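You operate a simulated robot arm through the tools that you are given. There is no shell and no other tool. Be economical: measure what you need, move in short steps, check, and stop when the job is done.

Carry out the task below with a simulated robot arm. There is one attempt and no reset: what you move stays moved.

JOB
Put the purple felt block on the top of the blue bench away on the top of the green bench. Fetch the orange brush from the top of the blue bench and set it on the orange tally board. Open the left orange drawer, put the grey foam pad from the top of the blue bench in the inside of the left orange drawer and shut the drawer again. Put the blue pin on the top of the blue bench away on the top of the orange bench. Close the drawer of the grey control stand. Take the teal pad and leave it in the blue tray. The order is free.
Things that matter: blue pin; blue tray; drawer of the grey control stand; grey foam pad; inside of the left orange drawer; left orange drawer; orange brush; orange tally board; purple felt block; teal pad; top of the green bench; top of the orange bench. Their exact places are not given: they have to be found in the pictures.

It is judged by the outcome, as a careful person would: the job done as asked, and still so three seconds after it is handed in. It fails if anything else is knocked over, pushed out of place, dropped, spilled or broken.

ROBOT AND FRAMES
A 6-joint arm with a two-finger parallel gripper on a trunk, on a base that drives. Base frame: it is fixed to the floor where the robot stands at the start and does not move with it; the origin is under the middle of the robot, x ahead of it, y to its left, z up. Lengths are in mm, angles in degrees, forces in N, time in s.
Its first joint turns from -166.0 to 166.0 degrees. Places, roughly: blue pin (2x2x5 cm) [800, -3800, 900]; blue tray (24x16x4 cm) [1100, -3000, 900]; drawer of the grey control stand [-2000, -5100, 700]; grey foam pad (10x6x2 cm) [1200, -2700, 900]; inside of the left orange drawer [3500, -1300, 700]; left orange drawer [3400, -1300, 700]; orange brush (5x4x5 cm) [1100, -3200, 900]; orange tally board (6x9x2 cm) [1000, -3700, 900]; purple felt block (6x5x4 cm) [900, -3300, 900]; teal pad (6x8x5 cm) [-2200, -5400, 900]; top of the green bench [1800, -700, 800]; top of the orange bench [3500, -1700, 800]. Payload 3.43 kg.
The TCP is the grasp point between the finger pads, 34 mm short of the fingertips. In the tool frame z runs along the fingers and y along their closing line. Largest opening 128 mm; finger width 24, thickness 12; the body of the gripper, 48 by 130 mm, starts 96 mm behind the TCP.
Orientation is told as [roll, pitch, yaw] about the base's x, y, z axes, in that order, counted from this pose: with the fingers straight down and closing along the base's y, the tool's x points along the base's -x, its y along +y and its z along -z.

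CONTROLS
- The arm moves only by the tool step_arm. Its argument "series" is a list of rows, each an object (a shift or turn left out is 0, a gripper value left out holds the last) with "dp": the shift along the tool's x, y, z in mm, a list of three; "rotation": the turn, a rotation vector about the tool's x, y, z in degrees, a list of three; "claw": the opening, from 0 (shut) to 1 (fully open). In form: [{"dp": [dx, dy, dz], "rotation": [rx, ry, rz], "claw": claw}, ...]. A call has 1 to 12 rows; each row is the pose to reach, as a shift and turn from the pose commanded when the call began, along the tool's axes at that moment. Each row takes 0.2 s and may step no farther than 50 mm and 8.6 degrees from the row before; otherwise, or with a gripper value out of range, the whole call is refused. A pose out of reach is approached as far as the arm can. The call stops where the force on the tool passes 40 N (or 10 N more than at its start, if that is more) or the arm is blocked; 0.2 s more then pass. The fingers move at their own pace (about 153 mm/s each) and stop on an object; they squeeze with about 41 N. The grip force told is the motor's: it shows also when the fingers shut on nothing. Time passes only in rows, and 0.2 s behind the last, so rows that repeat a pose let the fingers close. The reply holds the time, the measured pose of the TCP, the force on the tool along the base axes, the opening and the grip force, in the units named above and with some noise, with the torque about the TCP (base axes, N m) and any sound that the robot's microphone picked up.
- Cameras (640 x 400 px; columns grow to the right, rows downward): "scene" is now at [172.9, 207.8, 1233.9]; the picture's right is [-0.13, -0.99, 0.00], its down [-0.21, 0.03, -0.98] and it looks along [0.97, -0.12, -0.21] (base axes); focal length 295 px, centre (320, 200). "wrist" rides on the gripper at [76, -11, -160] in the tool frame; the picture's right is [0.15, 0.99, 0.00], its down [-0.88, 0.13, -0.46] and it looks along [-0.45, 0.07, 0.89] (tool axes); focal length 234 px, centre (320, 200).
- capture(camera): a new picture of that camera. It takes no simulated time.
- drive_base(legs): drives the robot by 1 to 6 legs, each [ahead, left, turn to the left] in mm, mm and degrees, along the robot's own axes; the way and the turn of a leg run together, so that a leg with both is an arc; at most 1500 mm and 180 degrees a leg. The arm and the cameras ride along, it lands a little off, and it stops where it bumps. It gives what a move gives.
- turn_head(pan, tilt): turns the head with the scene camera to pan (to the left, within 143 degrees either way) and tilt (down, from -29 to 69), counted from straight ahead of the robot. It gives what a move gives.
- measure_at(camera, pixels): there is no depth. For up to 12 entries [column, row, z] of the newest picture of that camera ("zoom" is the newest enlarged one), the place [x, y] in the base frame at which the ray of that pixel passes the height z, good to about 3 mm. It takes no simulated time.
- zoom(camera, box): a new picture of the part [left, top, right, bottom] of that camera's present view, enlarged. It takes no simulated time.
- hand_in(): hands the job in; it is judged then, once.

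Go step by step. Measure first, check grasps and placings, and put right what went wrong. The budget is 141 turns and 146 pictures, counting those below and the enlarged ones. Unless the task says otherwise, let go and move clear before handing in.

The tools are called after "Request:" by a JSON object that holds its "op" and its "data". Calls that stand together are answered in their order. step_arm: Moves the arm, as the interface text tells. Its arguments: {"type":"object","properties":{"series":{"type":"array"}},"required":["series"]} The other tools are called the same way: drive_base (legs) drives the base; turn_head (pan, tilt) turns the head that bears the scene camera; capture (camera) takes a picture; measure_at (camera, pixels) gives the place at which the rays of pixels pass given heights; zoom (camera, box) takes an enlarged picture of a part of a camera's view; hand_in () hands the job in.

At the start:

```text
time_s: 0.0
ee_pos: [787.9, 13.5, 1113.2]
tcp_rot: [0.0, 0.0, 0.0]
wrist_force: [0.4, -0.7, -0.1]
wrist_torque: [0.01, -0.01, 0.0]
width: 127.9
grasp_force: 0.1
robot x, y, heading: [1.7, 1.5, -0.1]
head pan, tilt: [-7.3, 12.1]
```

scene: 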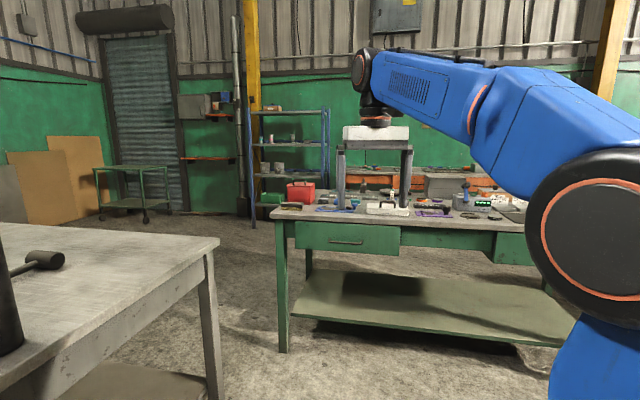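
wrist: 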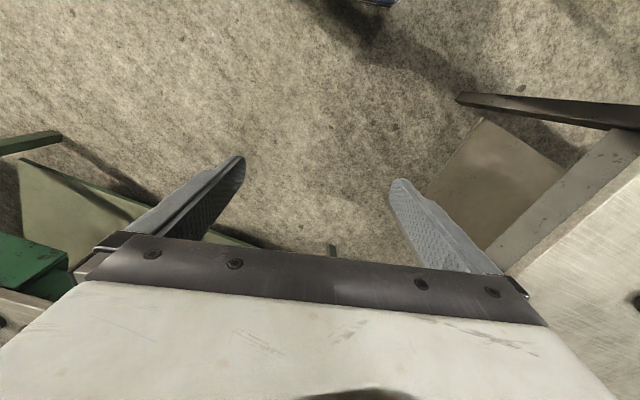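

The picture shows a green bench ahead (270-560, 190-350) and a table at the left; the blue bench must lie to the right, so I look there.

Request:
{"op": "turn_head", "data": {"pan": -70, "tilt": 15}}

Request:
{"op": "capture", "data": {"camera": "scene"}}

Request:
{"op": "turn_head", "data": {"pan": -130, "tilt": 15}}

Request:
{"op": "capture", "data": {"camera": "scene"}}

```text
time_s: 1.3
ee_pos: [788.6, 12.9, 1112.0]
tcp_rot: [0.1, 0.0, 0.0]
wrist_force: [-0.7, -0.2, -0.2]
wrist_torque: [0.04, 0.03, 0.0]
width: 128.1
grasp_force: 0.1
robot x, y, heading: [-0.9, 2.0, -0.2]
head pan, tilt: [-70.0, 15.0]
```

```text
143 pictures are left
```

scene: 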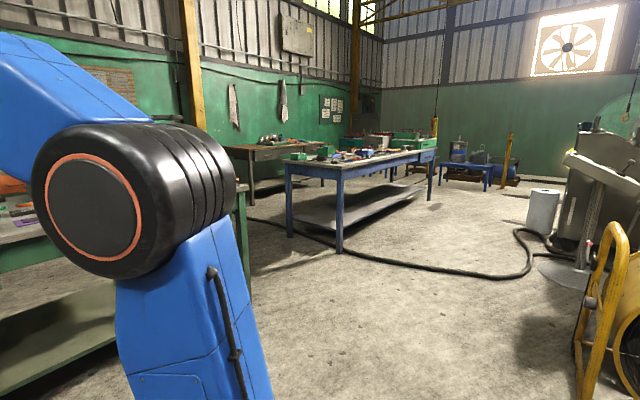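

```text
time_s: 2.6
ee_pos: [786.7, 13.0, 1113.7]
tcp_rot: [-0.1, 0.1, 0.0]
wrist_force: [-0.2, 0.5, 0.4]
wrist_torque: [0.02, 0.01, 0.0]
width: 128.0
grasp_force: 0.1
robot x, y, heading: [0.7, -2.3, -0.1]
head pan, tilt: [-130.0, 15.0]
```

```text
142 pictures are left
```

scene: 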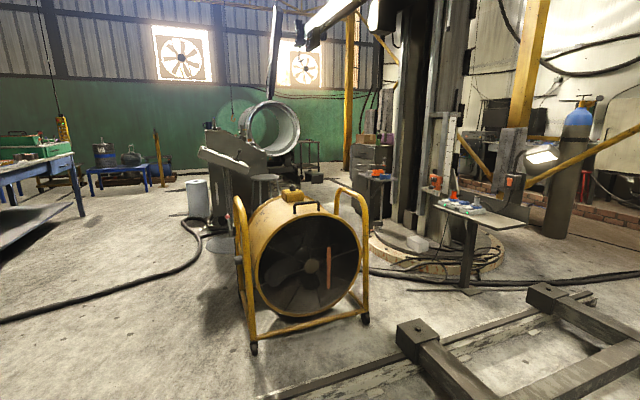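

The blue bench stands at the right-ahead, and the grey control stand seems to be at (370,170). I measure floor landmarks in this view, then the blue bench.

Request:
{"op": "measure_at", "data": {"camera": "scene", "pixels": [[254, 350, 0], [365, 322, 0], [205, 245, 0], [235, 220, 0], [372, 225, 0], [82, 215, 0], [464, 288, 0], [190, 240, 0], [370, 176, 880], [150, 190, 0], [365, 240, 0], [320, 180, 0]]}}

Request:
{"op": "zoom", "data": {"camera": "scene", "box": [190, 110, 430, 260]}}

Request:
{"op": "turn_head", "data": {"pan": -70, "tilt": 15}}

Request:
{"op": "zoom", "data": {"camera": "scene", "box": [200, 90, 520, 290]}}

Request:
{"op": "measure_at", "data": {"camera": "scene", "pixels": [[340, 253, 0], [290, 237, 0], [429, 200, 0], [387, 180, 0], [345, 165, 850], [285, 160, 850], [436, 152, 850], [252, 205, 0], [530, 275, 0], [440, 180, 0], [490, 190, 0], [580, 380, 0]]}}

```text
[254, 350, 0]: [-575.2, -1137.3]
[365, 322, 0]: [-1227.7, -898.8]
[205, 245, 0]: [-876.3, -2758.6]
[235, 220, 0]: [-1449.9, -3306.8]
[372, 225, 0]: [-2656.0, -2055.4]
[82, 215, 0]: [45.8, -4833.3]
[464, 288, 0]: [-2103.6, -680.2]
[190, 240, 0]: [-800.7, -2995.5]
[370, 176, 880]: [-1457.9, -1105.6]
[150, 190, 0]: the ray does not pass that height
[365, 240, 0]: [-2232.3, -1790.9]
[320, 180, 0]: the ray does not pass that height
```

```text
2.67 times, centred on (310, 185) of scene
```

zoom: 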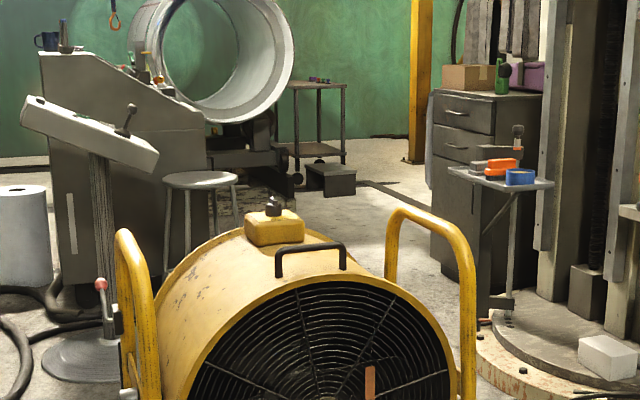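

```text
time_s: 3.9
ee_pos: [787.7, 13.1, 1113.9]
tcp_rot: [0.0, 0.0, 0.1]
wrist_force: [0.0, 0.0, -0.7]
wrist_torque: [0.02, -0.02, 0.03]
width: 128.1
grasp_force: 0.0
robot x, y, heading: [-1.1, 3.5, -0.1]
head pan, tilt: [-70.0, 15.0]
```

```text
2.00 times, centred on (360, 190) of scene
```

zoom: 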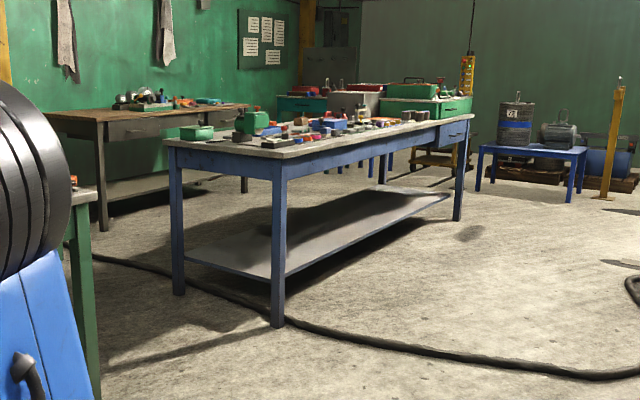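

```text
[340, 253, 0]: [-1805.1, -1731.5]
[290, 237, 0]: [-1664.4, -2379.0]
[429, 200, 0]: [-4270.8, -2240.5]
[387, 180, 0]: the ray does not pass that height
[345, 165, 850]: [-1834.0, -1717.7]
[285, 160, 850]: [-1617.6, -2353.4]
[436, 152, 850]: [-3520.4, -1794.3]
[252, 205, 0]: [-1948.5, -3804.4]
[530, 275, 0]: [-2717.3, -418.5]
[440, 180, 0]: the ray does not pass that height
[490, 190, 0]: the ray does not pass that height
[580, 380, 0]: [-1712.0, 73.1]
```

The last measure used the older picture, so I measure again in the enlarged one.

Request:
{"op": "measure_at", "data": {"camera": "zoom", "pixels": [[278, 325, 0], [179, 292, 0], [456, 218, 0], [283, 156, 900], [166, 143, 900], [470, 117, 900], [105, 230, 0], [455, 190, 0], [490, 190, 0], [415, 165, 0], [90, 398, 0], [400, 170, 0]]}}

```text
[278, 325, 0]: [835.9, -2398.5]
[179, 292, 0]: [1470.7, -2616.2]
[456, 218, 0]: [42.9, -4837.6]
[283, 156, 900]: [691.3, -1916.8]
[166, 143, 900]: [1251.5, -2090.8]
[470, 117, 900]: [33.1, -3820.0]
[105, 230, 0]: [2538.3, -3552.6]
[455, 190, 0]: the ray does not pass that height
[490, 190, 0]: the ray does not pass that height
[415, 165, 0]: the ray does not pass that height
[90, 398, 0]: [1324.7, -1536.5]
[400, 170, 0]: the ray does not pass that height
```

The blue bench runs from about (836,-2400) to (43,-4838), so its axis lies at -108°. I turn to face it squarely (-18°) and drive beside its west side.

Request:
{"op": "drive_base", "data": {"legs": [[0, 0, -18], [361, -969, 0], [361, -969, 0], [340, -969, 0]]}}

Request:
{"op": "turn_head", "data": {"pan": 0, "tilt": 35}}

Request:
{"op": "capture", "data": {"camera": "scene"}}

Request:
{"op": "capture", "data": {"camera": "wrist"}}

```text
time_s: 8.5
ee_pos: [774.6, -906.9, 1114.7]
tcp_rot: [0.0, 0.1, -24.2]
wrist_force: [-0.6, 0.2, -0.3]
wrist_torque: [0.0, -0.03, 0.02]
width: 128.0
grasp_force: 0.1
robot x, y, heading: [49.9, -596.5, -23.8]
head pan, tilt: [-70.0, 15.0]
stopped in leg 2: the robot was blocked; the commanded pose is now the measured one
```

```text
time_s: 9.9
ee_pos: [775.1, -907.7, 1113.5]
tcp_rot: [-0.1, 0.0, -23.9]
wrist_force: [-0.3, -0.1, 0.1]
wrist_torque: [0.04, 0.02, 0.01]
width: 128.1
grasp_force: 0.0
robot x, y, heading: [50.6, -599.5, -24.0]
head pan, tilt: [0.0, 35.0]
```

```text
139 pictures are left
```

scene: 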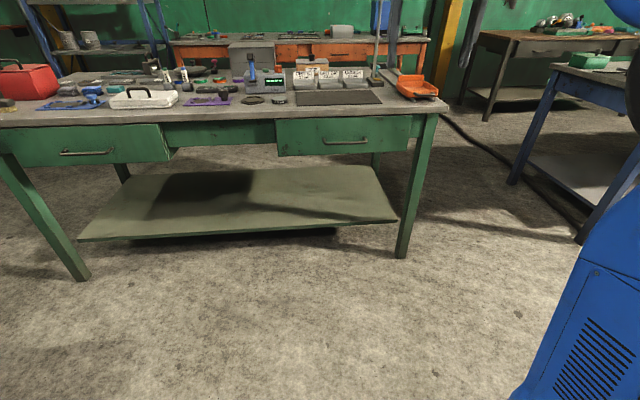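

```text
138 pictures are left
```

wrist: 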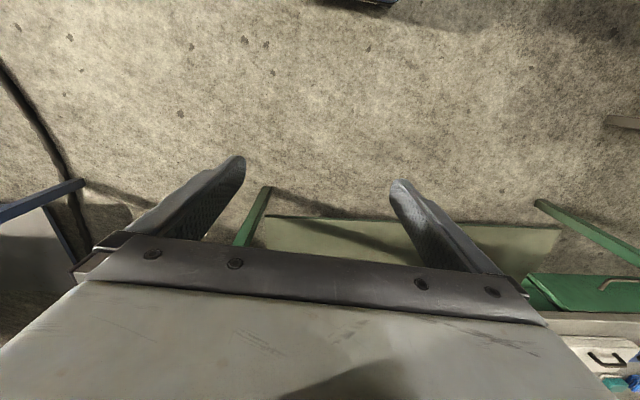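

The base was blocked at (50,-597), though ahead looks clear; I look to the right and behind on the floor for the obstacle.

Request:
{"op": "turn_head", "data": {"pan": -110, "tilt": 45}}

Request:
{"op": "capture", "data": {"camera": "scene"}}

Request:
{"op": "turn_head", "data": {"pan": 110, "tilt": 45}}

Request:
{"op": "capture", "data": {"camera": "scene"}}

```text
time_s: 11.8
ee_pos: [775.5, -908.3, 1113.9]
tcp_rot: [0.0, 0.0, -24.0]
wrist_force: [0.3, -0.8, -0.4]
wrist_torque: [-0.03, 0.03, -0.01]
width: 128.1
grasp_force: 0.0
robot x, y, heading: [52.2, -599.3, -23.8]
head pan, tilt: [-110.0, 45.0]
```

```text
137 pictures are left
```

scene: 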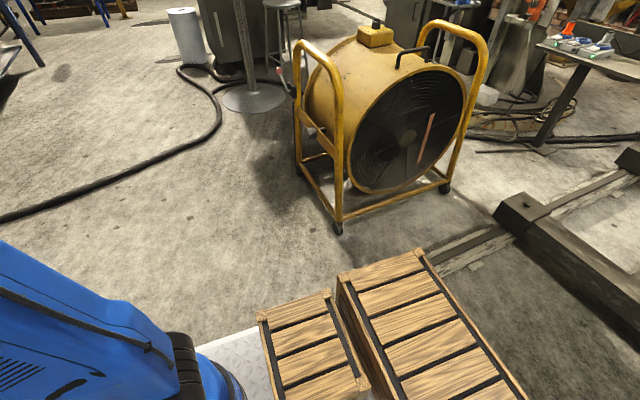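

```text
time_s: 14.9
ee_pos: [775.2, -907.1, 1113.3]
tcp_rot: [0.0, 0.0, -24.0]
wrist_force: [0.2, 1.5, 0.0]
wrist_torque: [0.0, 0.02, -0.04]
width: 128.0
grasp_force: 0.0
robot x, y, heading: [49.5, -598.0, -24.2]
head pan, tilt: [110.0, 45.0]
```

```text
136 pictures are left
```

scene: 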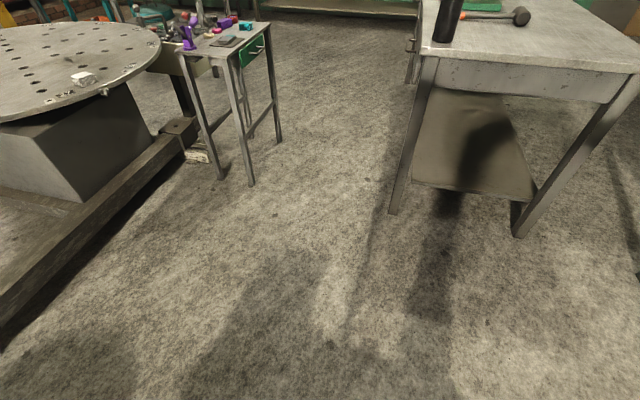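

Wooden crates show right behind the robot's plate (260-520, 250-400); I look more closely at them.

Request:
{"op": "turn_head", "data": {"pan": -125, "tilt": 68}}

Request:
{"op": "capture", "data": {"camera": "scene"}}

Request:
{"op": "measure_at", "data": {"camera": "scene", "pixels": [[320, 200, 0], [320, 100, 0], [320, 300, 0], [100, 100, 0], [540, 100, 0], [100, 300, 0]]}}

```text
time_s: 18.3
ee_pos: [775.1, -907.0, 1113.6]
tcp_rot: [0.0, 0.0, -24.0]
wrist_force: [-0.4, 0.1, -0.8]
wrist_torque: [-0.03, 0.02, 0.01]
width: 128.0
grasp_force: 0.1
robot x, y, heading: [46.4, -596.0, -24.0]
head pan, tilt: [-125.0, 68.0]
```

```text
135 pictures are left
```

scene: 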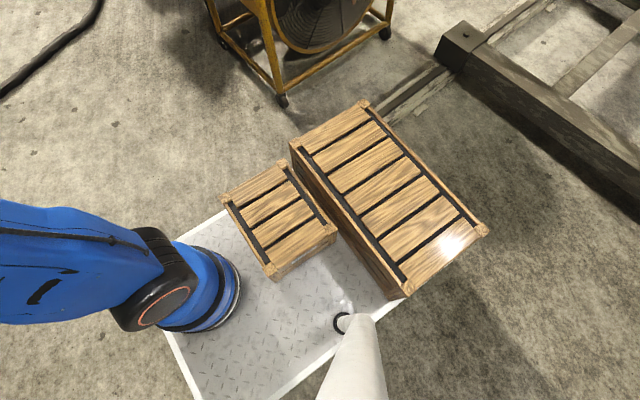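

```text
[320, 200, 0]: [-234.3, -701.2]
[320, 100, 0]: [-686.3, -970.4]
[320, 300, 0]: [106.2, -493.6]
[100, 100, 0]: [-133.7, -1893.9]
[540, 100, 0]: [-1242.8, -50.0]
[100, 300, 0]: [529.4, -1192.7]
```

I measure the crate corners against the fan's foot to see what touched.

Request:
{"op": "measure_at", "data": {"camera": "scene", "pixels": [[283, 104, 0], [362, 103, 500], [362, 103, 700], [482, 230, 500], [405, 290, 300], [225, 205, 300], [195, 398, 300], [170, 335, 300], [210, 290, 300], [222, 215, 0], [295, 150, 500], [290, 395, 300]]}}

Request:
{"op": "zoom", "data": {"camera": "scene", "box": [160, 60, 500, 272]}}

```text
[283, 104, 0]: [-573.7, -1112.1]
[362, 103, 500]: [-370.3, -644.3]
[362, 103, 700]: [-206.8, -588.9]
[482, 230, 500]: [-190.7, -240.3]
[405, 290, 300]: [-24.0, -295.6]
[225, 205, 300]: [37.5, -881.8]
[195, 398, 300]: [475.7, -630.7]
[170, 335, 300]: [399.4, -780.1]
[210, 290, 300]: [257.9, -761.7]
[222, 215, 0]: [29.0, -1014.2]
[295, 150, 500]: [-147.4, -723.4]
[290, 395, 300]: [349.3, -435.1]
```

```text
1.88 times, centred on (330, 166) of scene
```

zoom: 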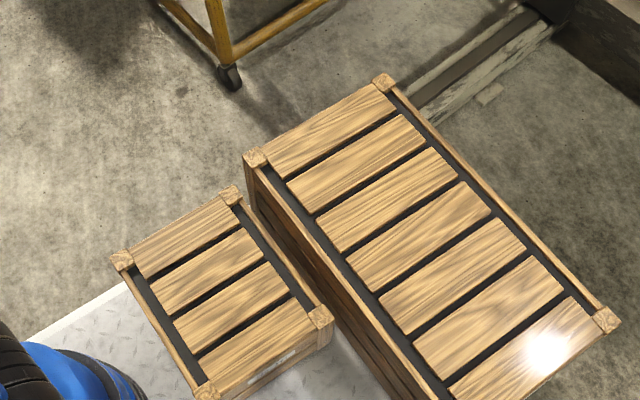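

The deck (about ±400 by ±260 mm around the centre) carries the crates, so the rear corner most likely met the low wooden beam near (385,115). I back off a little, turn to face -y, where the beam is clear, and look down the lane.

Request:
{"op": "drive_base", "data": {"legs": [[80, 132, 0], [0, 0, -68]]}}

Request:
{"op": "turn_head", "data": {"pan": 0, "tilt": 25}}

Request:
{"op": "capture", "data": {"camera": "scene"}}

```text
time_s: 22.6
ee_pos: [161.7, -1297.0, 1114.5]
tcp_rot: [0.0, 0.0, -92.2]
wrist_force: [-0.7, -0.5, 0.6]
wrist_torque: [0.03, -0.03, 0.01]
width: 127.8
grasp_force: 0.0
robot x, y, heading: [178.7, -512.1, -92.1]
head pan, tilt: [-125.0, 68.0]
```

```text
time_s: 24.7
ee_pos: [160.8, -1296.2, 1113.4]
tcp_rot: [0.1, 0.0, -92.2]
wrist_force: [-0.5, -0.1, -0.3]
wrist_torque: [0.02, -0.02, 0.0]
width: 128.1
grasp_force: 0.0
robot x, y, heading: [180.0, -511.4, -92.1]
head pan, tilt: [0.0, 25.0]
```

```text
133 pictures are left
```

scene: 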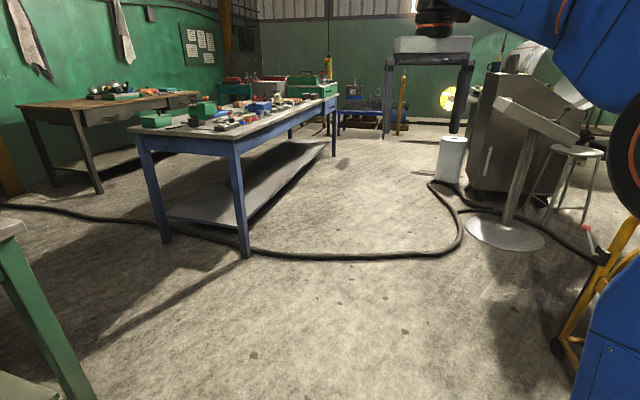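

The turn worked and the lane between the bench leg (245,255) and the pedestal foot (466,235) looks open, crossed only by a cable. I measure the lane.

Request:
{"op": "measure_at", "data": {"camera": "scene", "pixels": [[246, 257, 0], [466, 232, 0], [435, 192, 0], [330, 155, 0], [345, 258, 0], [455, 240, 0], [170, 242, 0], [243, 153, 830], [128, 130, 830], [334, 96, 830]]}}

Request:
{"op": "zoom", "data": {"camera": "scene", "box": [120, 60, 360, 210]}}

```text
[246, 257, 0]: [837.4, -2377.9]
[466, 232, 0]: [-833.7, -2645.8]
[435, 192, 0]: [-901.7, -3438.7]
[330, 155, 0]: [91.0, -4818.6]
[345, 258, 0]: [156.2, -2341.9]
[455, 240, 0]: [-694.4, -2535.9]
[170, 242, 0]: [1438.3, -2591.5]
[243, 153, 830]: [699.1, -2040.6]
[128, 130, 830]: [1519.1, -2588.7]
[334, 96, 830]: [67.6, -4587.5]
```

```text
2.67 times, centred on (240, 135) of scene
```

zoom: 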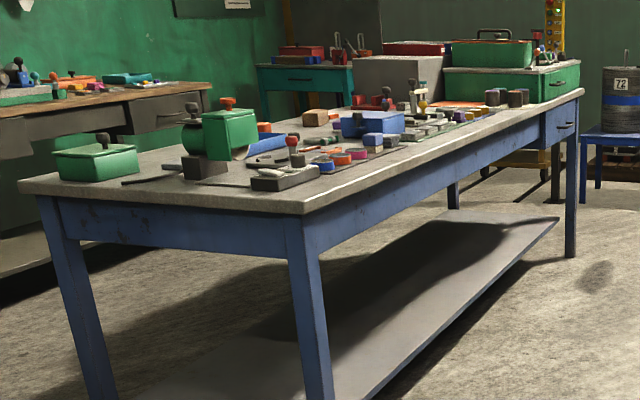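

The lane is clear for a ±260 mm base at x≈150. I drive down it and turn to face the bench at its middle.

Request:
{"op": "drive_base", "data": {"legs": [[1240, 22, 0], [1240, 22, 0], [0, 0, 74]]}}

Request:
{"op": "turn_head", "data": {"pan": 0, "tilt": 35}}

Request:
{"op": "capture", "data": {"camera": "scene"}}

Request:
{"op": "capture", "data": {"camera": "wrist"}}

```text
time_s: 39.9
ee_pos: [866.2, -3217.9, 1113.0]
tcp_rot: [0.0, 0.0, -19.3]
wrist_force: [-0.1, 0.0, 0.2]
wrist_torque: [-0.01, -0.02, -0.01]
width: 127.9
grasp_force: 0.1
robot x, y, heading: [117.8, -2970.4, -19.6]
head pan, tilt: [0.0, 25.0]
```

```text
time_s: 40.6
ee_pos: [867.1, -3216.9, 1113.1]
tcp_rot: [0.1, 0.0, -19.2]
wrist_force: [0.0, -0.4, -0.4]
wrist_torque: [-0.01, -0.01, 0.02]
width: 128.1
grasp_force: 0.1
robot x, y, heading: [116.1, -2970.7, -19.3]
head pan, tilt: [0.0, 35.0]
```

```text
131 pictures are left
```

scene: 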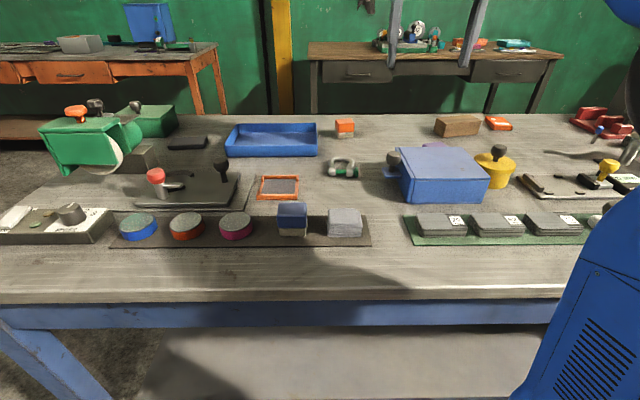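

```text
130 pictures are left
```

wrist: 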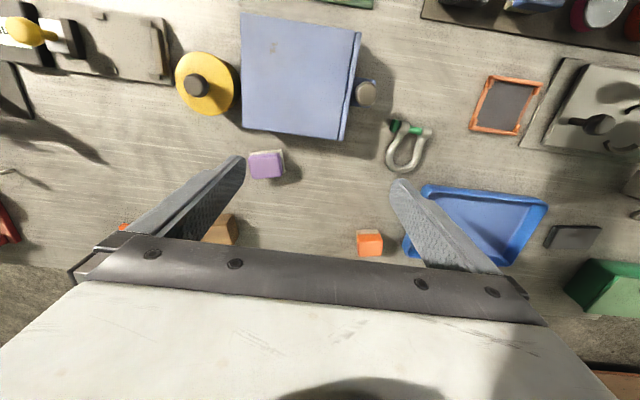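

The wrist view shows the purple block (267,163), brush (370,242), tray (480,220) and dark foam pad (572,236). I find the bench height by matching tray corners and brush in both pictures.

Request:
{"op": "measure_at", "data": {"camera": "scene", "pixels": [[227, 156, 800], [227, 156, 850], [317, 155, 800], [317, 155, 850], [345, 138, 800], [345, 138, 850], [258, 197, 800], [258, 197, 850], [187, 145, 820], [598, 132, 850], [500, 124, 830], [320, 290, 830]]}}

Request:
{"op": "measure_at", "data": {"camera": "wrist", "pixels": [[546, 204, 800], [546, 204, 850], [424, 186, 800], [424, 186, 850], [369, 234, 800], [369, 234, 850], [541, 80, 800], [541, 80, 850], [267, 163, 860], [572, 236, 840], [370, 242, 860]]}}

Request:
{"op": "zoom", "data": {"camera": "scene", "box": [380, 90, 640, 250]}}

Request:
{"op": "zoom", "data": {"camera": "scene", "box": [100, 90, 360, 250]}}

```text
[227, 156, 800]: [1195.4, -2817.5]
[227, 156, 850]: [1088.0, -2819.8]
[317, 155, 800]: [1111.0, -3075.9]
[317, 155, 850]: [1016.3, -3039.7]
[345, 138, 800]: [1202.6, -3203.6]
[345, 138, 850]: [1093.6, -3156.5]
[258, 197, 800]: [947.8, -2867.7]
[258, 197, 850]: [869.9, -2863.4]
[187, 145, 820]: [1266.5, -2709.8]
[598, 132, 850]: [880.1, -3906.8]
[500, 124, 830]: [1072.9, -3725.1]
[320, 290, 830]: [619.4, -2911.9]
```

```text
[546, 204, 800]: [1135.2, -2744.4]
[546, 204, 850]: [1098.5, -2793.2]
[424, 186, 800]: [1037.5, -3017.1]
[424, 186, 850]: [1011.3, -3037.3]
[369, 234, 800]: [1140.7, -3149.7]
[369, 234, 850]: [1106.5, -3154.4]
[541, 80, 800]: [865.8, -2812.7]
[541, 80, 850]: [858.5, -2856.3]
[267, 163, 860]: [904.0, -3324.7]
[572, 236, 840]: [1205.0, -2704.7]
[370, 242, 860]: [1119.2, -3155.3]
```

```text
2.46 times, centred on (510, 170) of scene
```

zoom: 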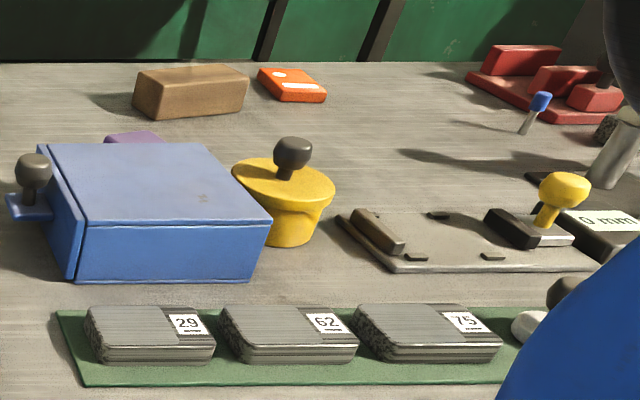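

```text
2.46 times, centred on (230, 170) of scene
```

zoom: 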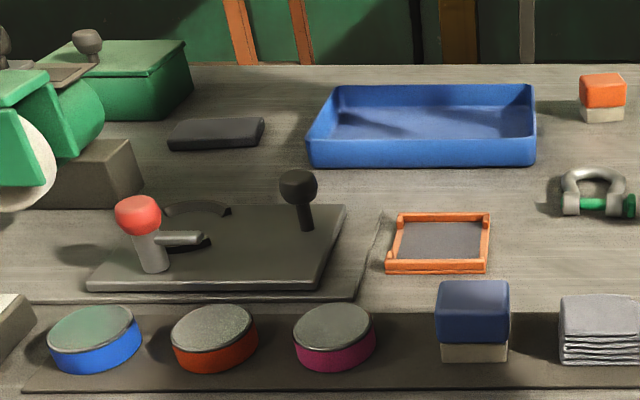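

The bench top is at about z=850, the tally board is the flat orange piece with white bars at zoom (290,84), and the pin stands at zoom (535,112). I move over the brush first and look with the wrist camera.

Request:
{"op": "step_arm", "data": {"series": [{"dp": [-36, 24, 15], "claw": 1}, {"dp": [-72, 48, 30]}, {"dp": [-108, 72, 45]}, {"dp": [-144, 95, 60]}, {"dp": [-180, 118, 75]}, {"dp": [-217, 142, 90]}, {"dp": [-217, 142, 90]}]}}

Request:
{"op": "capture", "data": {"camera": "wrist"}}

Request:
{"op": "measure_at", "data": {"camera": "scene", "pixels": [[485, 122, 868], [499, 117, 868], [513, 125, 868], [497, 131, 868], [590, 144, 850], [603, 126, 900], [499, 124, 868]]}}

```text
time_s: 42.4
ee_pos: [1087.6, -3162.8, 1041.1]
tcp_rot: [0.5, -1.7, -19.7]
wrist_force: [0.1, 0.2, -1.2]
wrist_torque: [-0.01, 0.02, 0.0]
width: 127.7
grasp_force: 0.0
robot x, y, heading: [98.8, -2972.4, -19.5]
head pan, tilt: [0.0, 35.0]
stopped in row 7: the arm was blocked; the commanded pose is now the measured one
```

```text
127 pictures are left
```

wrist: 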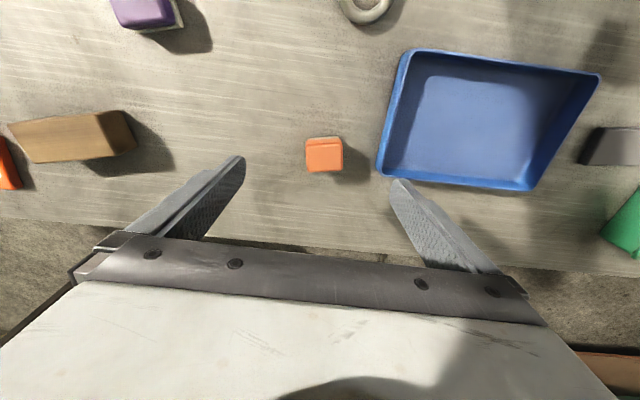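

```text
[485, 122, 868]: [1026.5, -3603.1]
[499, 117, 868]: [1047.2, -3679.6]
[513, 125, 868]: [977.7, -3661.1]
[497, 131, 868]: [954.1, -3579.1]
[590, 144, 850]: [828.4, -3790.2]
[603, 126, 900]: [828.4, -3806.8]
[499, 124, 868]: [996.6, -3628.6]
```

The arm stopped 35 mm short, about 1007 mm from the robot's axis, so this is the end of its reach. I check the scene, since the robot may stand better side-on to the bench and closer.

Request:
{"op": "capture", "data": {"camera": "scene"}}

Request:
{"op": "turn_head", "data": {"pan": -20, "tilt": 69}}

Request:
{"op": "capture", "data": {"camera": "scene"}}

```text
126 pictures are left
```

scene: 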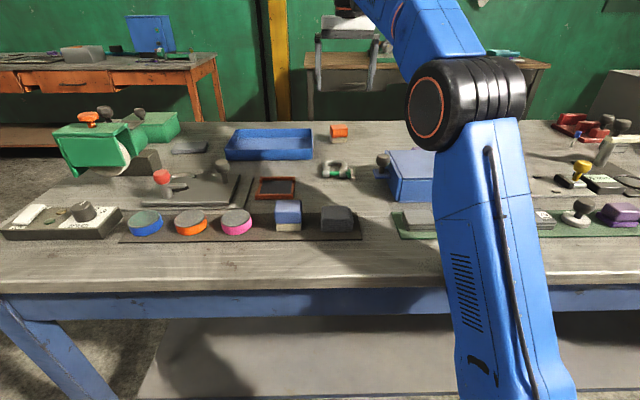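

```text
time_s: 43.4
ee_pos: [1086.6, -3161.1, 1043.2]
tcp_rot: [0.5, -1.8, -19.5]
wrist_force: [0.0, 0.5, 0.2]
wrist_torque: [0.01, -0.01, 0.01]
width: 128.1
grasp_force: 0.0
robot x, y, heading: [98.7, -2975.8, -19.6]
head pan, tilt: [-20.0, 68.8]
```

```text
125 pictures are left
```

scene: 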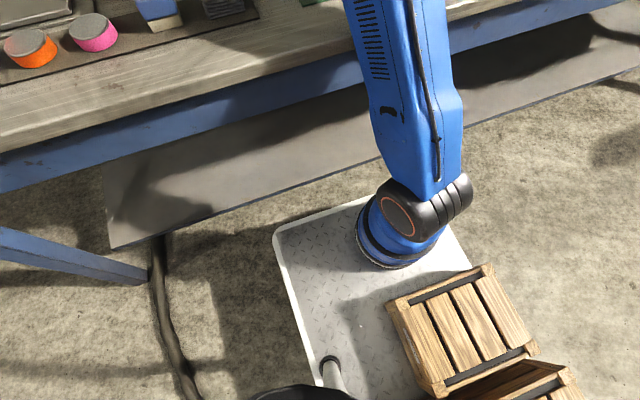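

The picture shows the arm's upper link leaning onto the bench apron near (440,120): that is the block. I measure where the arm's foot and the bench edge really are.

Request:
{"op": "measure_at", "data": {"camera": "scene", "pixels": [[398, 242, 300], [398, 242, 400], [275, 232, 300], [275, 232, 200], [365, 197, 300], [115, 250, 200], [115, 250, 100], [160, 285, 0], [290, 100, 850], [420, 215, 500], [205, 132, 800]]}}

```text
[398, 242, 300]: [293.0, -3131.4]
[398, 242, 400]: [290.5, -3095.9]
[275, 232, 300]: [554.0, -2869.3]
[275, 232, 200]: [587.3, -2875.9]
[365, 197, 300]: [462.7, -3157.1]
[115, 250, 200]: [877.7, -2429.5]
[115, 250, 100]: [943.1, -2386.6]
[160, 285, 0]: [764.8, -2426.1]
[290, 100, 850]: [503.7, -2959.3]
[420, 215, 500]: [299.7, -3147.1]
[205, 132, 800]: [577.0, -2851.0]
```

The upper link hits the bench edge from this side, while the objects lie nearer to the bench's east side, where there is about 1.2 m of free floor. I retract and raise the arm, then drive around the north end.

Request:
{"op": "step_arm", "data": {"series": [{"dp": [45, 0, -10], "rotation": [0.5, 1.8, 0]}, {"dp": [90, 0, -30], "rotation": [0.5, 1.8, 0]}, {"dp": [135, 0, -50], "rotation": [0.5, 1.8, 0]}, {"dp": [180, 0, -70], "rotation": [0.5, 1.8, 0]}, {"dp": [225, 0, -80], "rotation": [0.5, 1.8, 0]}, {"dp": [270, 0, -90], "rotation": [0.5, 1.8, 0]}, {"dp": [310, 0, -90], "rotation": [0.5, 1.8, 0]}, {"dp": [350, 0, -90], "rotation": [0.5, 1.8, 0]}, {"dp": [350, 0, -90], "rotation": [0.5, 1.8, 0]}]}}

Request:
{"op": "drive_base", "data": {"legs": [[-40, 0, 1.5], [0, 640, 0], [0, 640, 0]]}}

Request:
{"op": "turn_head", "data": {"pan": 0, "tilt": 20}}

Request:
{"op": "capture", "data": {"camera": "scene"}}

```text
time_s: 45.4
ee_pos: [780.9, -3052.0, 1106.4]
tcp_rot: [-0.2, 1.6, -19.6]
wrist_force: [-0.1, 0.6, -0.1]
wrist_torque: [-0.02, 0.0, -0.01]
width: 128.1
grasp_force: 0.2
robot x, y, heading: [106.8, -2972.5, -19.6]
head pan, tilt: [-20.0, 68.8]
```

```text
time_s: 52.6
ee_pos: [1149.2, -1826.7, 1106.5]
tcp_rot: [-0.2, 1.6, -18.6]
wrist_force: [-0.5, 1.1, 0.6]
wrist_torque: [-0.03, -0.02, -0.03]
width: 128.2
grasp_force: 0.0
robot x, y, heading: [476.8, -1763.2, -18.8]
head pan, tilt: [-20.0, 68.8]
```

```text
time_s: 53.8
ee_pos: [1147.9, -1826.8, 1106.3]
tcp_rot: [-0.3, 1.5, -18.6]
wrist_force: [-0.6, -0.2, 0.7]
wrist_torque: [-0.02, -0.02, -0.01]
width: 127.9
grasp_force: 0.1
robot x, y, heading: [474.5, -1763.7, -18.8]
head pan, tilt: [0.0, 20.0]
```

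```text
124 pictures are left
```

scene: 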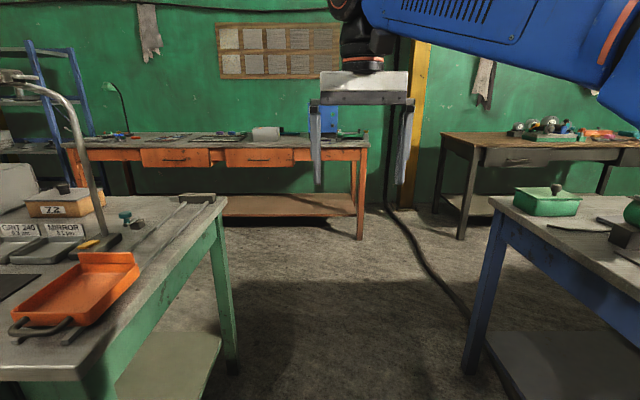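

The passage between green bench (leg 232,365) and blue bench (leg 472,370) is open, and the orange bench with two drawers is beyond. I measure it.

Request:
{"op": "measure_at", "data": {"camera": "scene", "pixels": [[232, 370, 0], [472, 372, 0], [361, 239, 0], [461, 239, 0], [85, 240, 0], [225, 200, 850], [490, 200, 850], [366, 148, 830], [68, 148, 830], [405, 208, 0], [360, 150, 830], [210, 148, 830]]}}

Request:
{"op": "zoom", "data": {"camera": "scene", "box": [60, 70, 380, 270]}}

```text
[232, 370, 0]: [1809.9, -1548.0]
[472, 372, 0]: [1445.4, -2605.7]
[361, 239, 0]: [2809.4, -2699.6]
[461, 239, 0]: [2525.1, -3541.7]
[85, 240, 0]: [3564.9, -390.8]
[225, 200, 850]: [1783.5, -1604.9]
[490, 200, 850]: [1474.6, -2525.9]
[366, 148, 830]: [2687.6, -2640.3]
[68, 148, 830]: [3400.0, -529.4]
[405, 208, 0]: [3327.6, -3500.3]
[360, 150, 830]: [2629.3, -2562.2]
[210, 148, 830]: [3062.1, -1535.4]
```

```text
2.00 times, centred on (220, 170) of scene
```

zoom: 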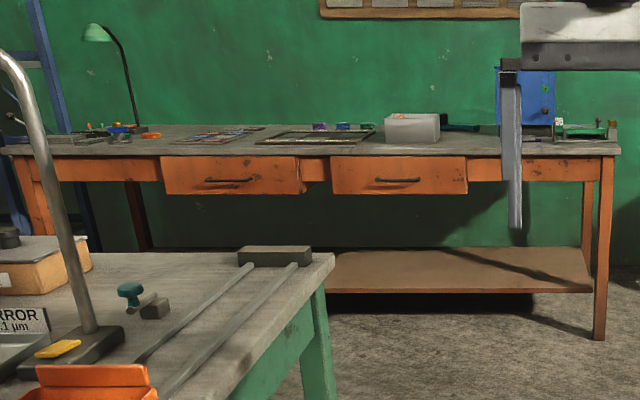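

All benches share the -18° heading, and the aisle behind the blue bench is about 1.2 m wide. I drive through the gap, down the aisle, and turn to face the blue bench from the east.

Request:
{"op": "drive_base", "data": {"legs": [[0, 0, 0.8], [845, 0, 0], [845, 0, 0], [0, -1170, 0], [0, 0, 180]]}}

Request:
{"op": "turn_head", "data": {"pan": 0, "tilt": 35}}

Request:
{"op": "capture", "data": {"camera": "scene"}}

Request:
{"op": "capture", "data": {"camera": "wrist"}}

```text
time_s: 75.6
ee_pos: [1050.1, -3328.5, 1106.6]
tcp_rot: [-0.2, 1.5, 161.7]
wrist_force: [0.2, -0.2, -0.2]
wrist_torque: [0.0, -0.03, -0.01]
width: 127.9
grasp_force: 0.1
robot x, y, heading: [1723.1, -3390.3, 161.6]
head pan, tilt: [0.0, 20.0]
```

```text
time_s: 76.4
ee_pos: [1049.8, -3328.4, 1108.4]
tcp_rot: [-0.3, 1.6, 161.7]
wrist_force: [0.6, -0.4, 0.4]
wrist_torque: [-0.02, -0.01, 0.02]
width: 127.7
grasp_force: 0.1
robot x, y, heading: [1723.7, -3388.6, 161.7]
head pan, tilt: [0.0, 35.0]
```

```text
122 pictures are left
```

scene: 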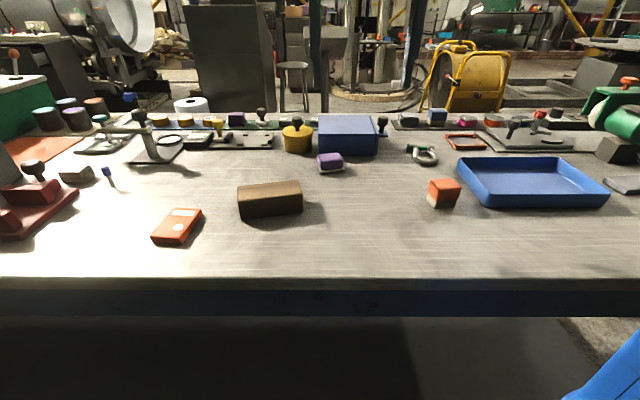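

```text
121 pictures are left
```

wrist: 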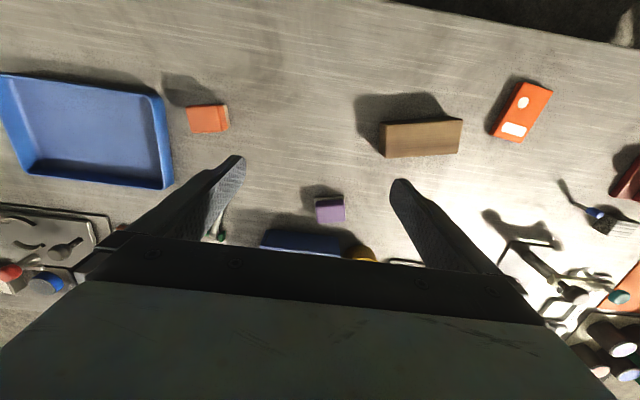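

From here all objects are near: brush (208,118), board (522,112), purple block (330,208), pin (595,213). I measure them.

Request:
{"op": "measure_at", "data": {"camera": "wrist", "pixels": [[187, 107, 900], [228, 105, 900], [220, 131, 900], [192, 133, 900], [516, 81, 868], [552, 91, 868], [523, 142, 868], [494, 130, 868], [316, 198, 890], [344, 197, 890], [598, 214, 900], [562, 185, 850]]}}

Request:
{"op": "zoom", "data": {"camera": "wrist", "box": [160, 70, 360, 230]}}

Request:
{"op": "measure_at", "data": {"camera": "scene", "pixels": [[429, 206, 850], [455, 208, 850], [151, 242, 850], [182, 245, 850], [320, 278, 850], [320, 173, 850], [345, 171, 850], [112, 187, 850]]}}

```text
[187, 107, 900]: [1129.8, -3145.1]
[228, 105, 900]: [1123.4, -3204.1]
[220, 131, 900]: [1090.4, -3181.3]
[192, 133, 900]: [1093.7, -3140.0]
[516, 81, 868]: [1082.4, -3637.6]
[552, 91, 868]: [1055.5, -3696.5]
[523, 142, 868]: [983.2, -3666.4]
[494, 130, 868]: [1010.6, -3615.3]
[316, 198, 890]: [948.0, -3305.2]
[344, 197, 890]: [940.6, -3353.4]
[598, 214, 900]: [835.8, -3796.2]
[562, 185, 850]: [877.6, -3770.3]
```

```text
2.50 times, centred on (260, 150) of wrist
```

zoom: 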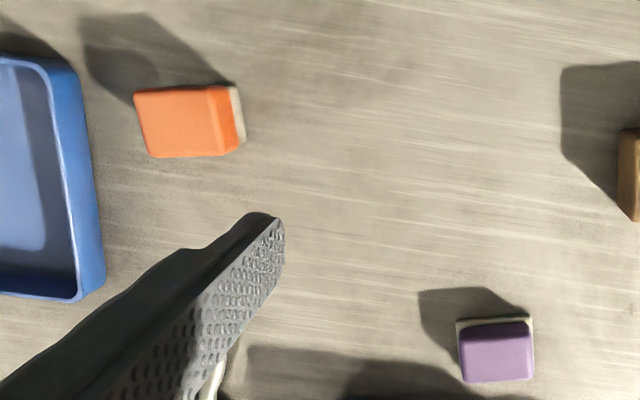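

```text
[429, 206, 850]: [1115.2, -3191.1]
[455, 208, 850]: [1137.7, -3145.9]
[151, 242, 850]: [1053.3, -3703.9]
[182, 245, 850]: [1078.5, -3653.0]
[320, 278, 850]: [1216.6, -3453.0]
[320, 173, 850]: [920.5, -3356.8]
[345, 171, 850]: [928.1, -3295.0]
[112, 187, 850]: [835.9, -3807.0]
```

The brush's base edge runs from (1115,-3191) to (1138,-3146), so it is turned about 8° from the tool. I move above it with that turn and look closely.

Request:
{"op": "step_arm", "data": {"series": [{"dp": [1, -45, 20], "rotation": [0, -1, 2]}, {"dp": [2, -90, 45], "rotation": [0, -1.6, 4]}, {"dp": [3, -135, 75], "rotation": [0, -1.6, 6]}, {"dp": [3, -176, 100], "rotation": [0, -1.6, 8]}, {"dp": [3, -176, 100], "rotation": [0, -1.6, 8]}]}}

Request:
{"op": "capture", "data": {"camera": "wrist"}}

```text
refused: row 2 steps farther than a row can; nothing moved
```

```text
119 pictures are left
```

wrist: 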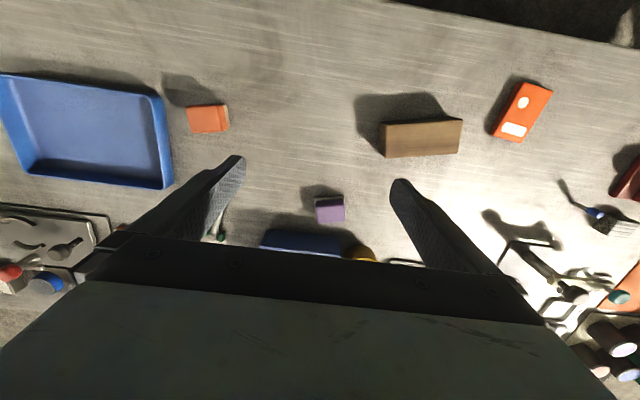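

Step was slightly too long (51 mm); I use smaller steps.

Request:
{"op": "step_arm", "data": {"series": [{"dp": [1, -38, 20], "rotation": [0, -1, 2]}, {"dp": [2, -76, 40], "rotation": [0, -1.6, 4]}, {"dp": [3, -114, 62], "rotation": [0, -1.6, 6]}, {"dp": [3, -150, 85], "rotation": [0, -1.6, 8]}, {"dp": [3, -176, 100], "rotation": [0, -1.6, 8]}, {"dp": [3, -176, 100], "rotation": [0, -1.6, 8]}]}}

Request:
{"op": "capture", "data": {"camera": "wrist"}}

```text
time_s: 77.8
ee_pos: [1110.0, -3163.9, 1010.7]
tcp_rot: [-0.2, 0.0, 153.7]
wrist_force: [-1.4, 0.2, -0.1]
wrist_torque: [0.0, 0.0, -0.01]
width: 127.9
grasp_force: 0.0
robot x, y, heading: [1729.2, -3389.0, 161.6]
head pan, tilt: [0.0, 35.0]
```

```text
118 pictures are left
```

wrist: 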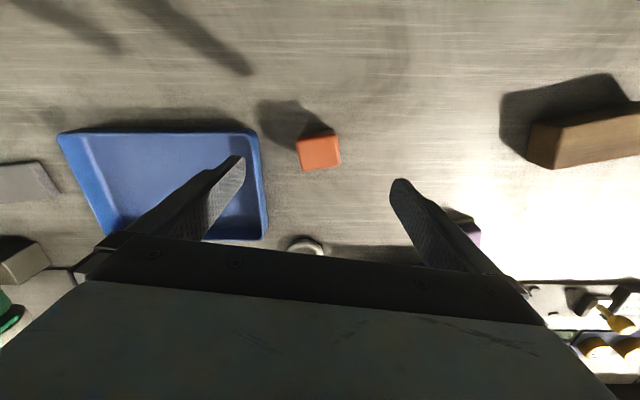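

The brush is centred at about (320,153). I measure its top corners and base.

Request:
{"op": "zoom", "data": {"camera": "wrist", "box": [240, 90, 400, 190]}}

```text
4.00 times, centred on (320, 140) of wrist
```

zoom: 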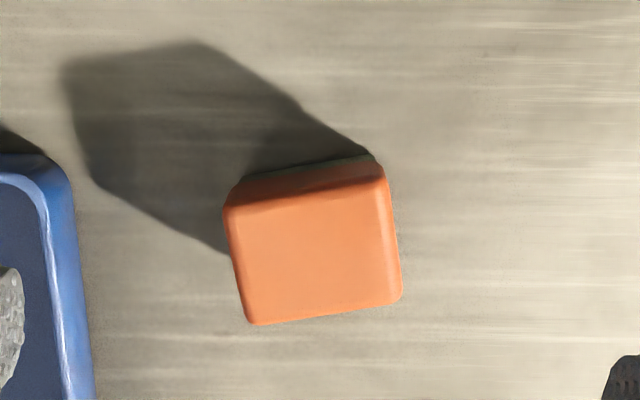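

Request:
{"op": "measure_at", "data": {"camera": "zoom", "pixels": [[228, 208, 897], [385, 180, 897], [400, 300, 897], [250, 323, 897], [240, 178, 850], [372, 155, 850]]}}

```text
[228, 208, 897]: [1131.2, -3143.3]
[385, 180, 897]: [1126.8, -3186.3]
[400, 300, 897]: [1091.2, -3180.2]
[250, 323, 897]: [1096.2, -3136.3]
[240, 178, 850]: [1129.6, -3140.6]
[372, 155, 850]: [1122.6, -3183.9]
```

The brush top centre is (1111,-3161.5), with its sides at about 82°, so I turn -18.5° about the tool axis, narrow the claw to about 77 mm to stay clear of the tray, and go down.

Request:
{"op": "step_arm", "data": {"series": [{"dp": [0, -2.6, 0], "rotation": [0, 0, -8], "claw": 0.6}, {"dp": [0, -2.6, 10], "rotation": [0, 0, -16]}, {"dp": [0, -2.6, 40], "rotation": [0, 0, -18.5]}, {"dp": [0, -2.6, 70], "rotation": [0, 0, -18.5]}, {"dp": [0, -2.6, 100], "rotation": [0, 0, -18.5]}, {"dp": [0, -2.6, 122], "rotation": [0, 0, -18.5]}, {"dp": [0, -2.6, 122], "rotation": [0, 0, -18.5]}]}}

Request:
{"op": "capture", "data": {"camera": "wrist"}}

```text
time_s: 79.4
ee_pos: [1112.2, -3160.2, 888.0]
tcp_rot: [-0.3, 0.1, 172.1]
wrist_force: [0.2, -0.3, 0.1]
wrist_torque: [-0.01, 0.02, -0.01]
width: 76.7
grasp_force: 0.0
robot x, y, heading: [1723.7, -3387.0, 161.6]
head pan, tilt: [0.0, 35.0]
```

```text
116 pictures are left
```

wrist: 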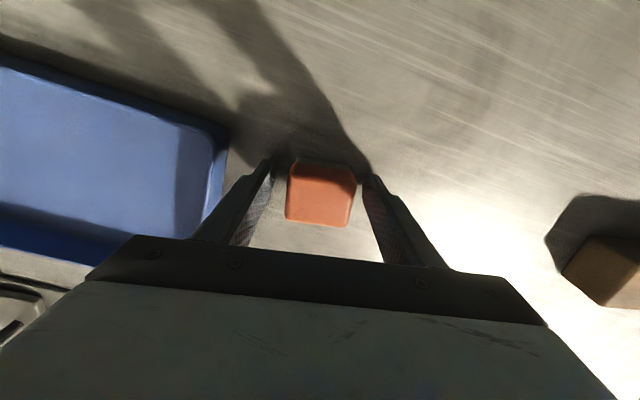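

The brush sits well between the fingers (290-355, 160-225). I close and lift 100 mm.

Request:
{"op": "step_arm", "data": {"series": [{"claw": 0}, {}, {}, {"dp": [0, 0, -40]}, {"dp": [0, 0, -80]}, {"dp": [0, 0, -110]}]}}

Request:
{"op": "capture", "data": {"camera": "wrist"}}

```text
time_s: 80.8
ee_pos: [1112.9, -3160.0, 997.8]
tcp_rot: [-0.2, 0.1, 172.2]
wrist_force: [-0.1, 0.6, -1.1]
wrist_torque: [0.02, -0.01, 0.01]
width: 49.2
grasp_force: 41.4
robot x, y, heading: [1727.3, -3389.7, 161.7]
head pan, tilt: [0.0, 35.0]
```

```text
115 pictures are left
```

wrist: 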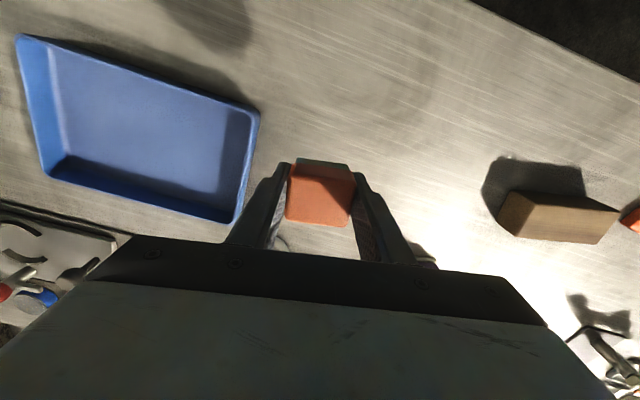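

The brush is held (49 mm wide). I carry it at z≈1000 towards the board, turning to the board's angle, and stop short to look.

Request:
{"op": "step_arm", "data": {"series": [{"dp": [0, 45, 0], "rotation": [0, 0, 3]}, {"dp": [-1, 90, 0], "rotation": [0, 0, 6]}, {"dp": [-1, 135, 0], "rotation": [0, 0, 9]}, {"dp": [-2, 180, 0], "rotation": [0, 0, 12]}, {"dp": [-2, 225, 0], "rotation": [0, 0, 15]}, {"dp": [-3, 270, 0], "rotation": [0, 0, 17]}, {"dp": [-4, 315, 0], "rotation": [0, 0, 17]}, {"dp": [-4, 360, 0], "rotation": [0, 0, 17]}, {"dp": [-4, 404, 0], "rotation": [0, 0, 17]}, {"dp": [-4, 404, 0], "rotation": [0, 0, 17]}]}}

Request:
{"op": "capture", "data": {"camera": "wrist"}}

```text
time_s: 83.0
ee_pos: [1054.4, -3559.9, 992.3]
tcp_rot: [-0.4, -0.1, 155.2]
wrist_force: [0.1, -0.3, -1.1]
wrist_torque: [0.01, 0.0, -0.01]
width: 49.3
grasp_force: 40.6
robot x, y, heading: [1724.5, -3393.1, 161.7]
head pan, tilt: [0.0, 35.0]
```

```text
114 pictures are left
```

wrist: 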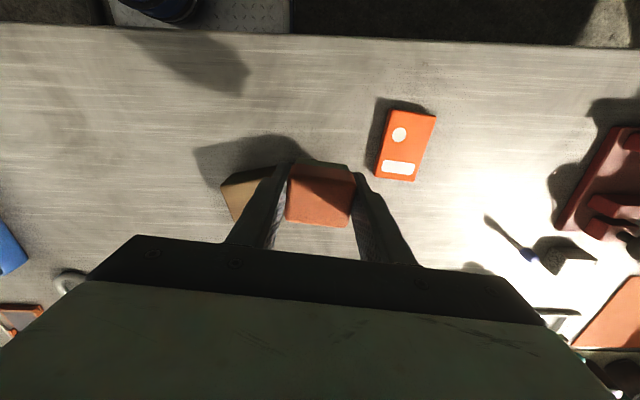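

The board's corners are visible at (391,110), (436,116), (412,181), (377,176). I measure them.

Request:
{"op": "measure_at", "data": {"camera": "wrist", "pixels": [[391, 110, 868], [436, 116, 868], [412, 181, 868], [377, 175, 868], [527, 256, 895], [486, 217, 850]]}}

Request:
{"op": "zoom", "data": {"camera": "wrist", "box": [360, 90, 620, 280]}}

```text
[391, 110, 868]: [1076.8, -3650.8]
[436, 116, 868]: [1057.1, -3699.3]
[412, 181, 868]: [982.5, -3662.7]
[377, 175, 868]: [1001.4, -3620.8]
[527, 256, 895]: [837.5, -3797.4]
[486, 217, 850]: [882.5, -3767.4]
```

```text
2.11 times, centred on (490, 185) of wrist
```

zoom: 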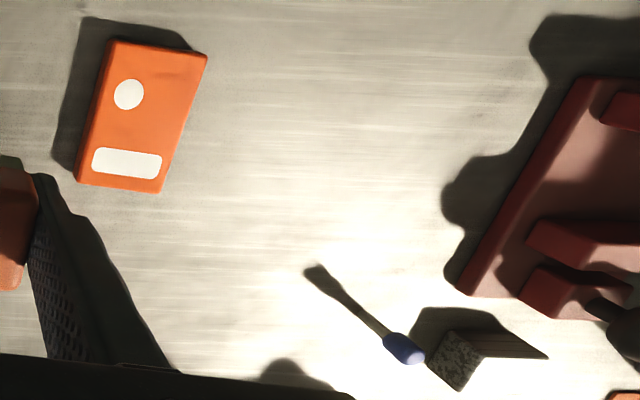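

The board's centre is (1029.5,-3658). I move over it and lower the brush to just above its top (TCP 910).

Request:
{"op": "step_arm", "data": {"series": [{"dp": [9, 45, 0]}, {"dp": [18, 90, 0], "rotation": [0, 0, -1.3]}, {"dp": [18.4, 99.5, 20], "rotation": [0, 0, -1.3]}, {"dp": [18.4, 99.5, 50], "rotation": [0, 0, -1.3]}, {"dp": [18.4, 99.5, 75], "rotation": [0, 0, -1.3]}, {"dp": [18.4, 99.5, 82], "rotation": [0, 0, -1.3]}, {"dp": [18.4, 99.5, 82], "rotation": [0, 0, -1.3]}]}}

Request:
{"op": "capture", "data": {"camera": "wrist"}}

Request:
{"op": "zoom", "data": {"camera": "scene", "box": [60, 130, 300, 280]}}

```text
time_s: 84.6
ee_pos: [1028.3, -3658.3, 910.5]
tcp_rot: [-0.4, -0.1, 156.6]
wrist_force: [0.0, -0.9, -0.7]
wrist_torque: [-0.01, 0.0, 0.02]
width: 49.4
grasp_force: 40.9
robot x, y, heading: [1725.1, -3388.7, 161.8]
head pan, tilt: [0.0, 35.0]
```

```text
112 pictures are left
```

wrist: 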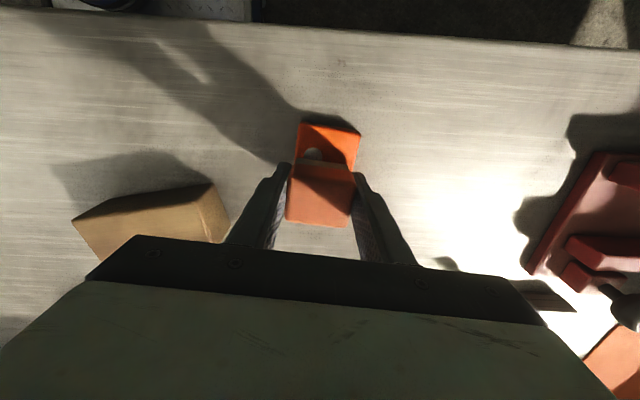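

```text
2.67 times, centred on (180, 205) of scene
```

zoom: 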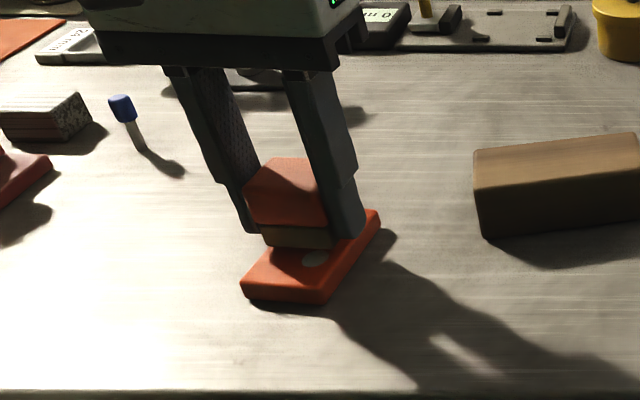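

The brush is over the middle of the board. I lower 3 mm, open a little, and rise.

Request:
{"op": "step_arm", "data": {"series": [{"dp": [0, 0, 3]}, {"dp": [0, 0, 3], "claw": 0.6}, {"dp": [0, 0, 3]}, {"dp": [0, 0, -40]}, {"dp": [0, 0, -85]}, {"dp": [0, 0, -85]}]}}

Request:
{"op": "zoom", "data": {"camera": "scene", "box": [60, 130, 300, 280]}}

Request:
{"op": "capture", "data": {"camera": "wrist"}}

```text
time_s: 86.0
ee_pos: [1028.3, -3659.1, 995.1]
tcp_rot: [-0.3, -0.1, 156.5]
wrist_force: [-0.4, -0.2, 0.5]
wrist_torque: [-0.01, 0.0, 0.0]
width: 76.6
grasp_force: 0.0
robot x, y, heading: [1725.8, -3389.4, 161.7]
head pan, tilt: [0.0, 35.0]
```

```text
2.67 times, centred on (180, 205) of scene
```

zoom: 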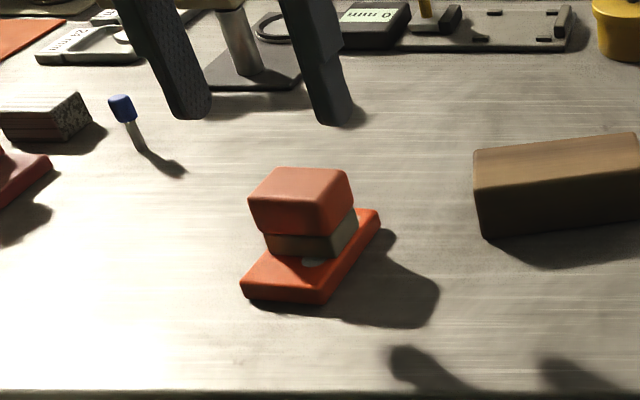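

```text
109 pictures are left
```

wrist: 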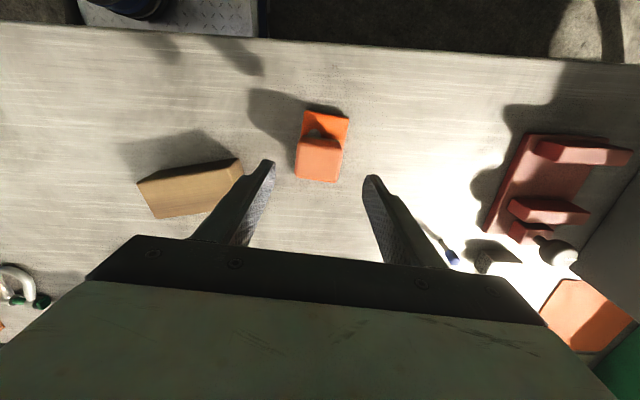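

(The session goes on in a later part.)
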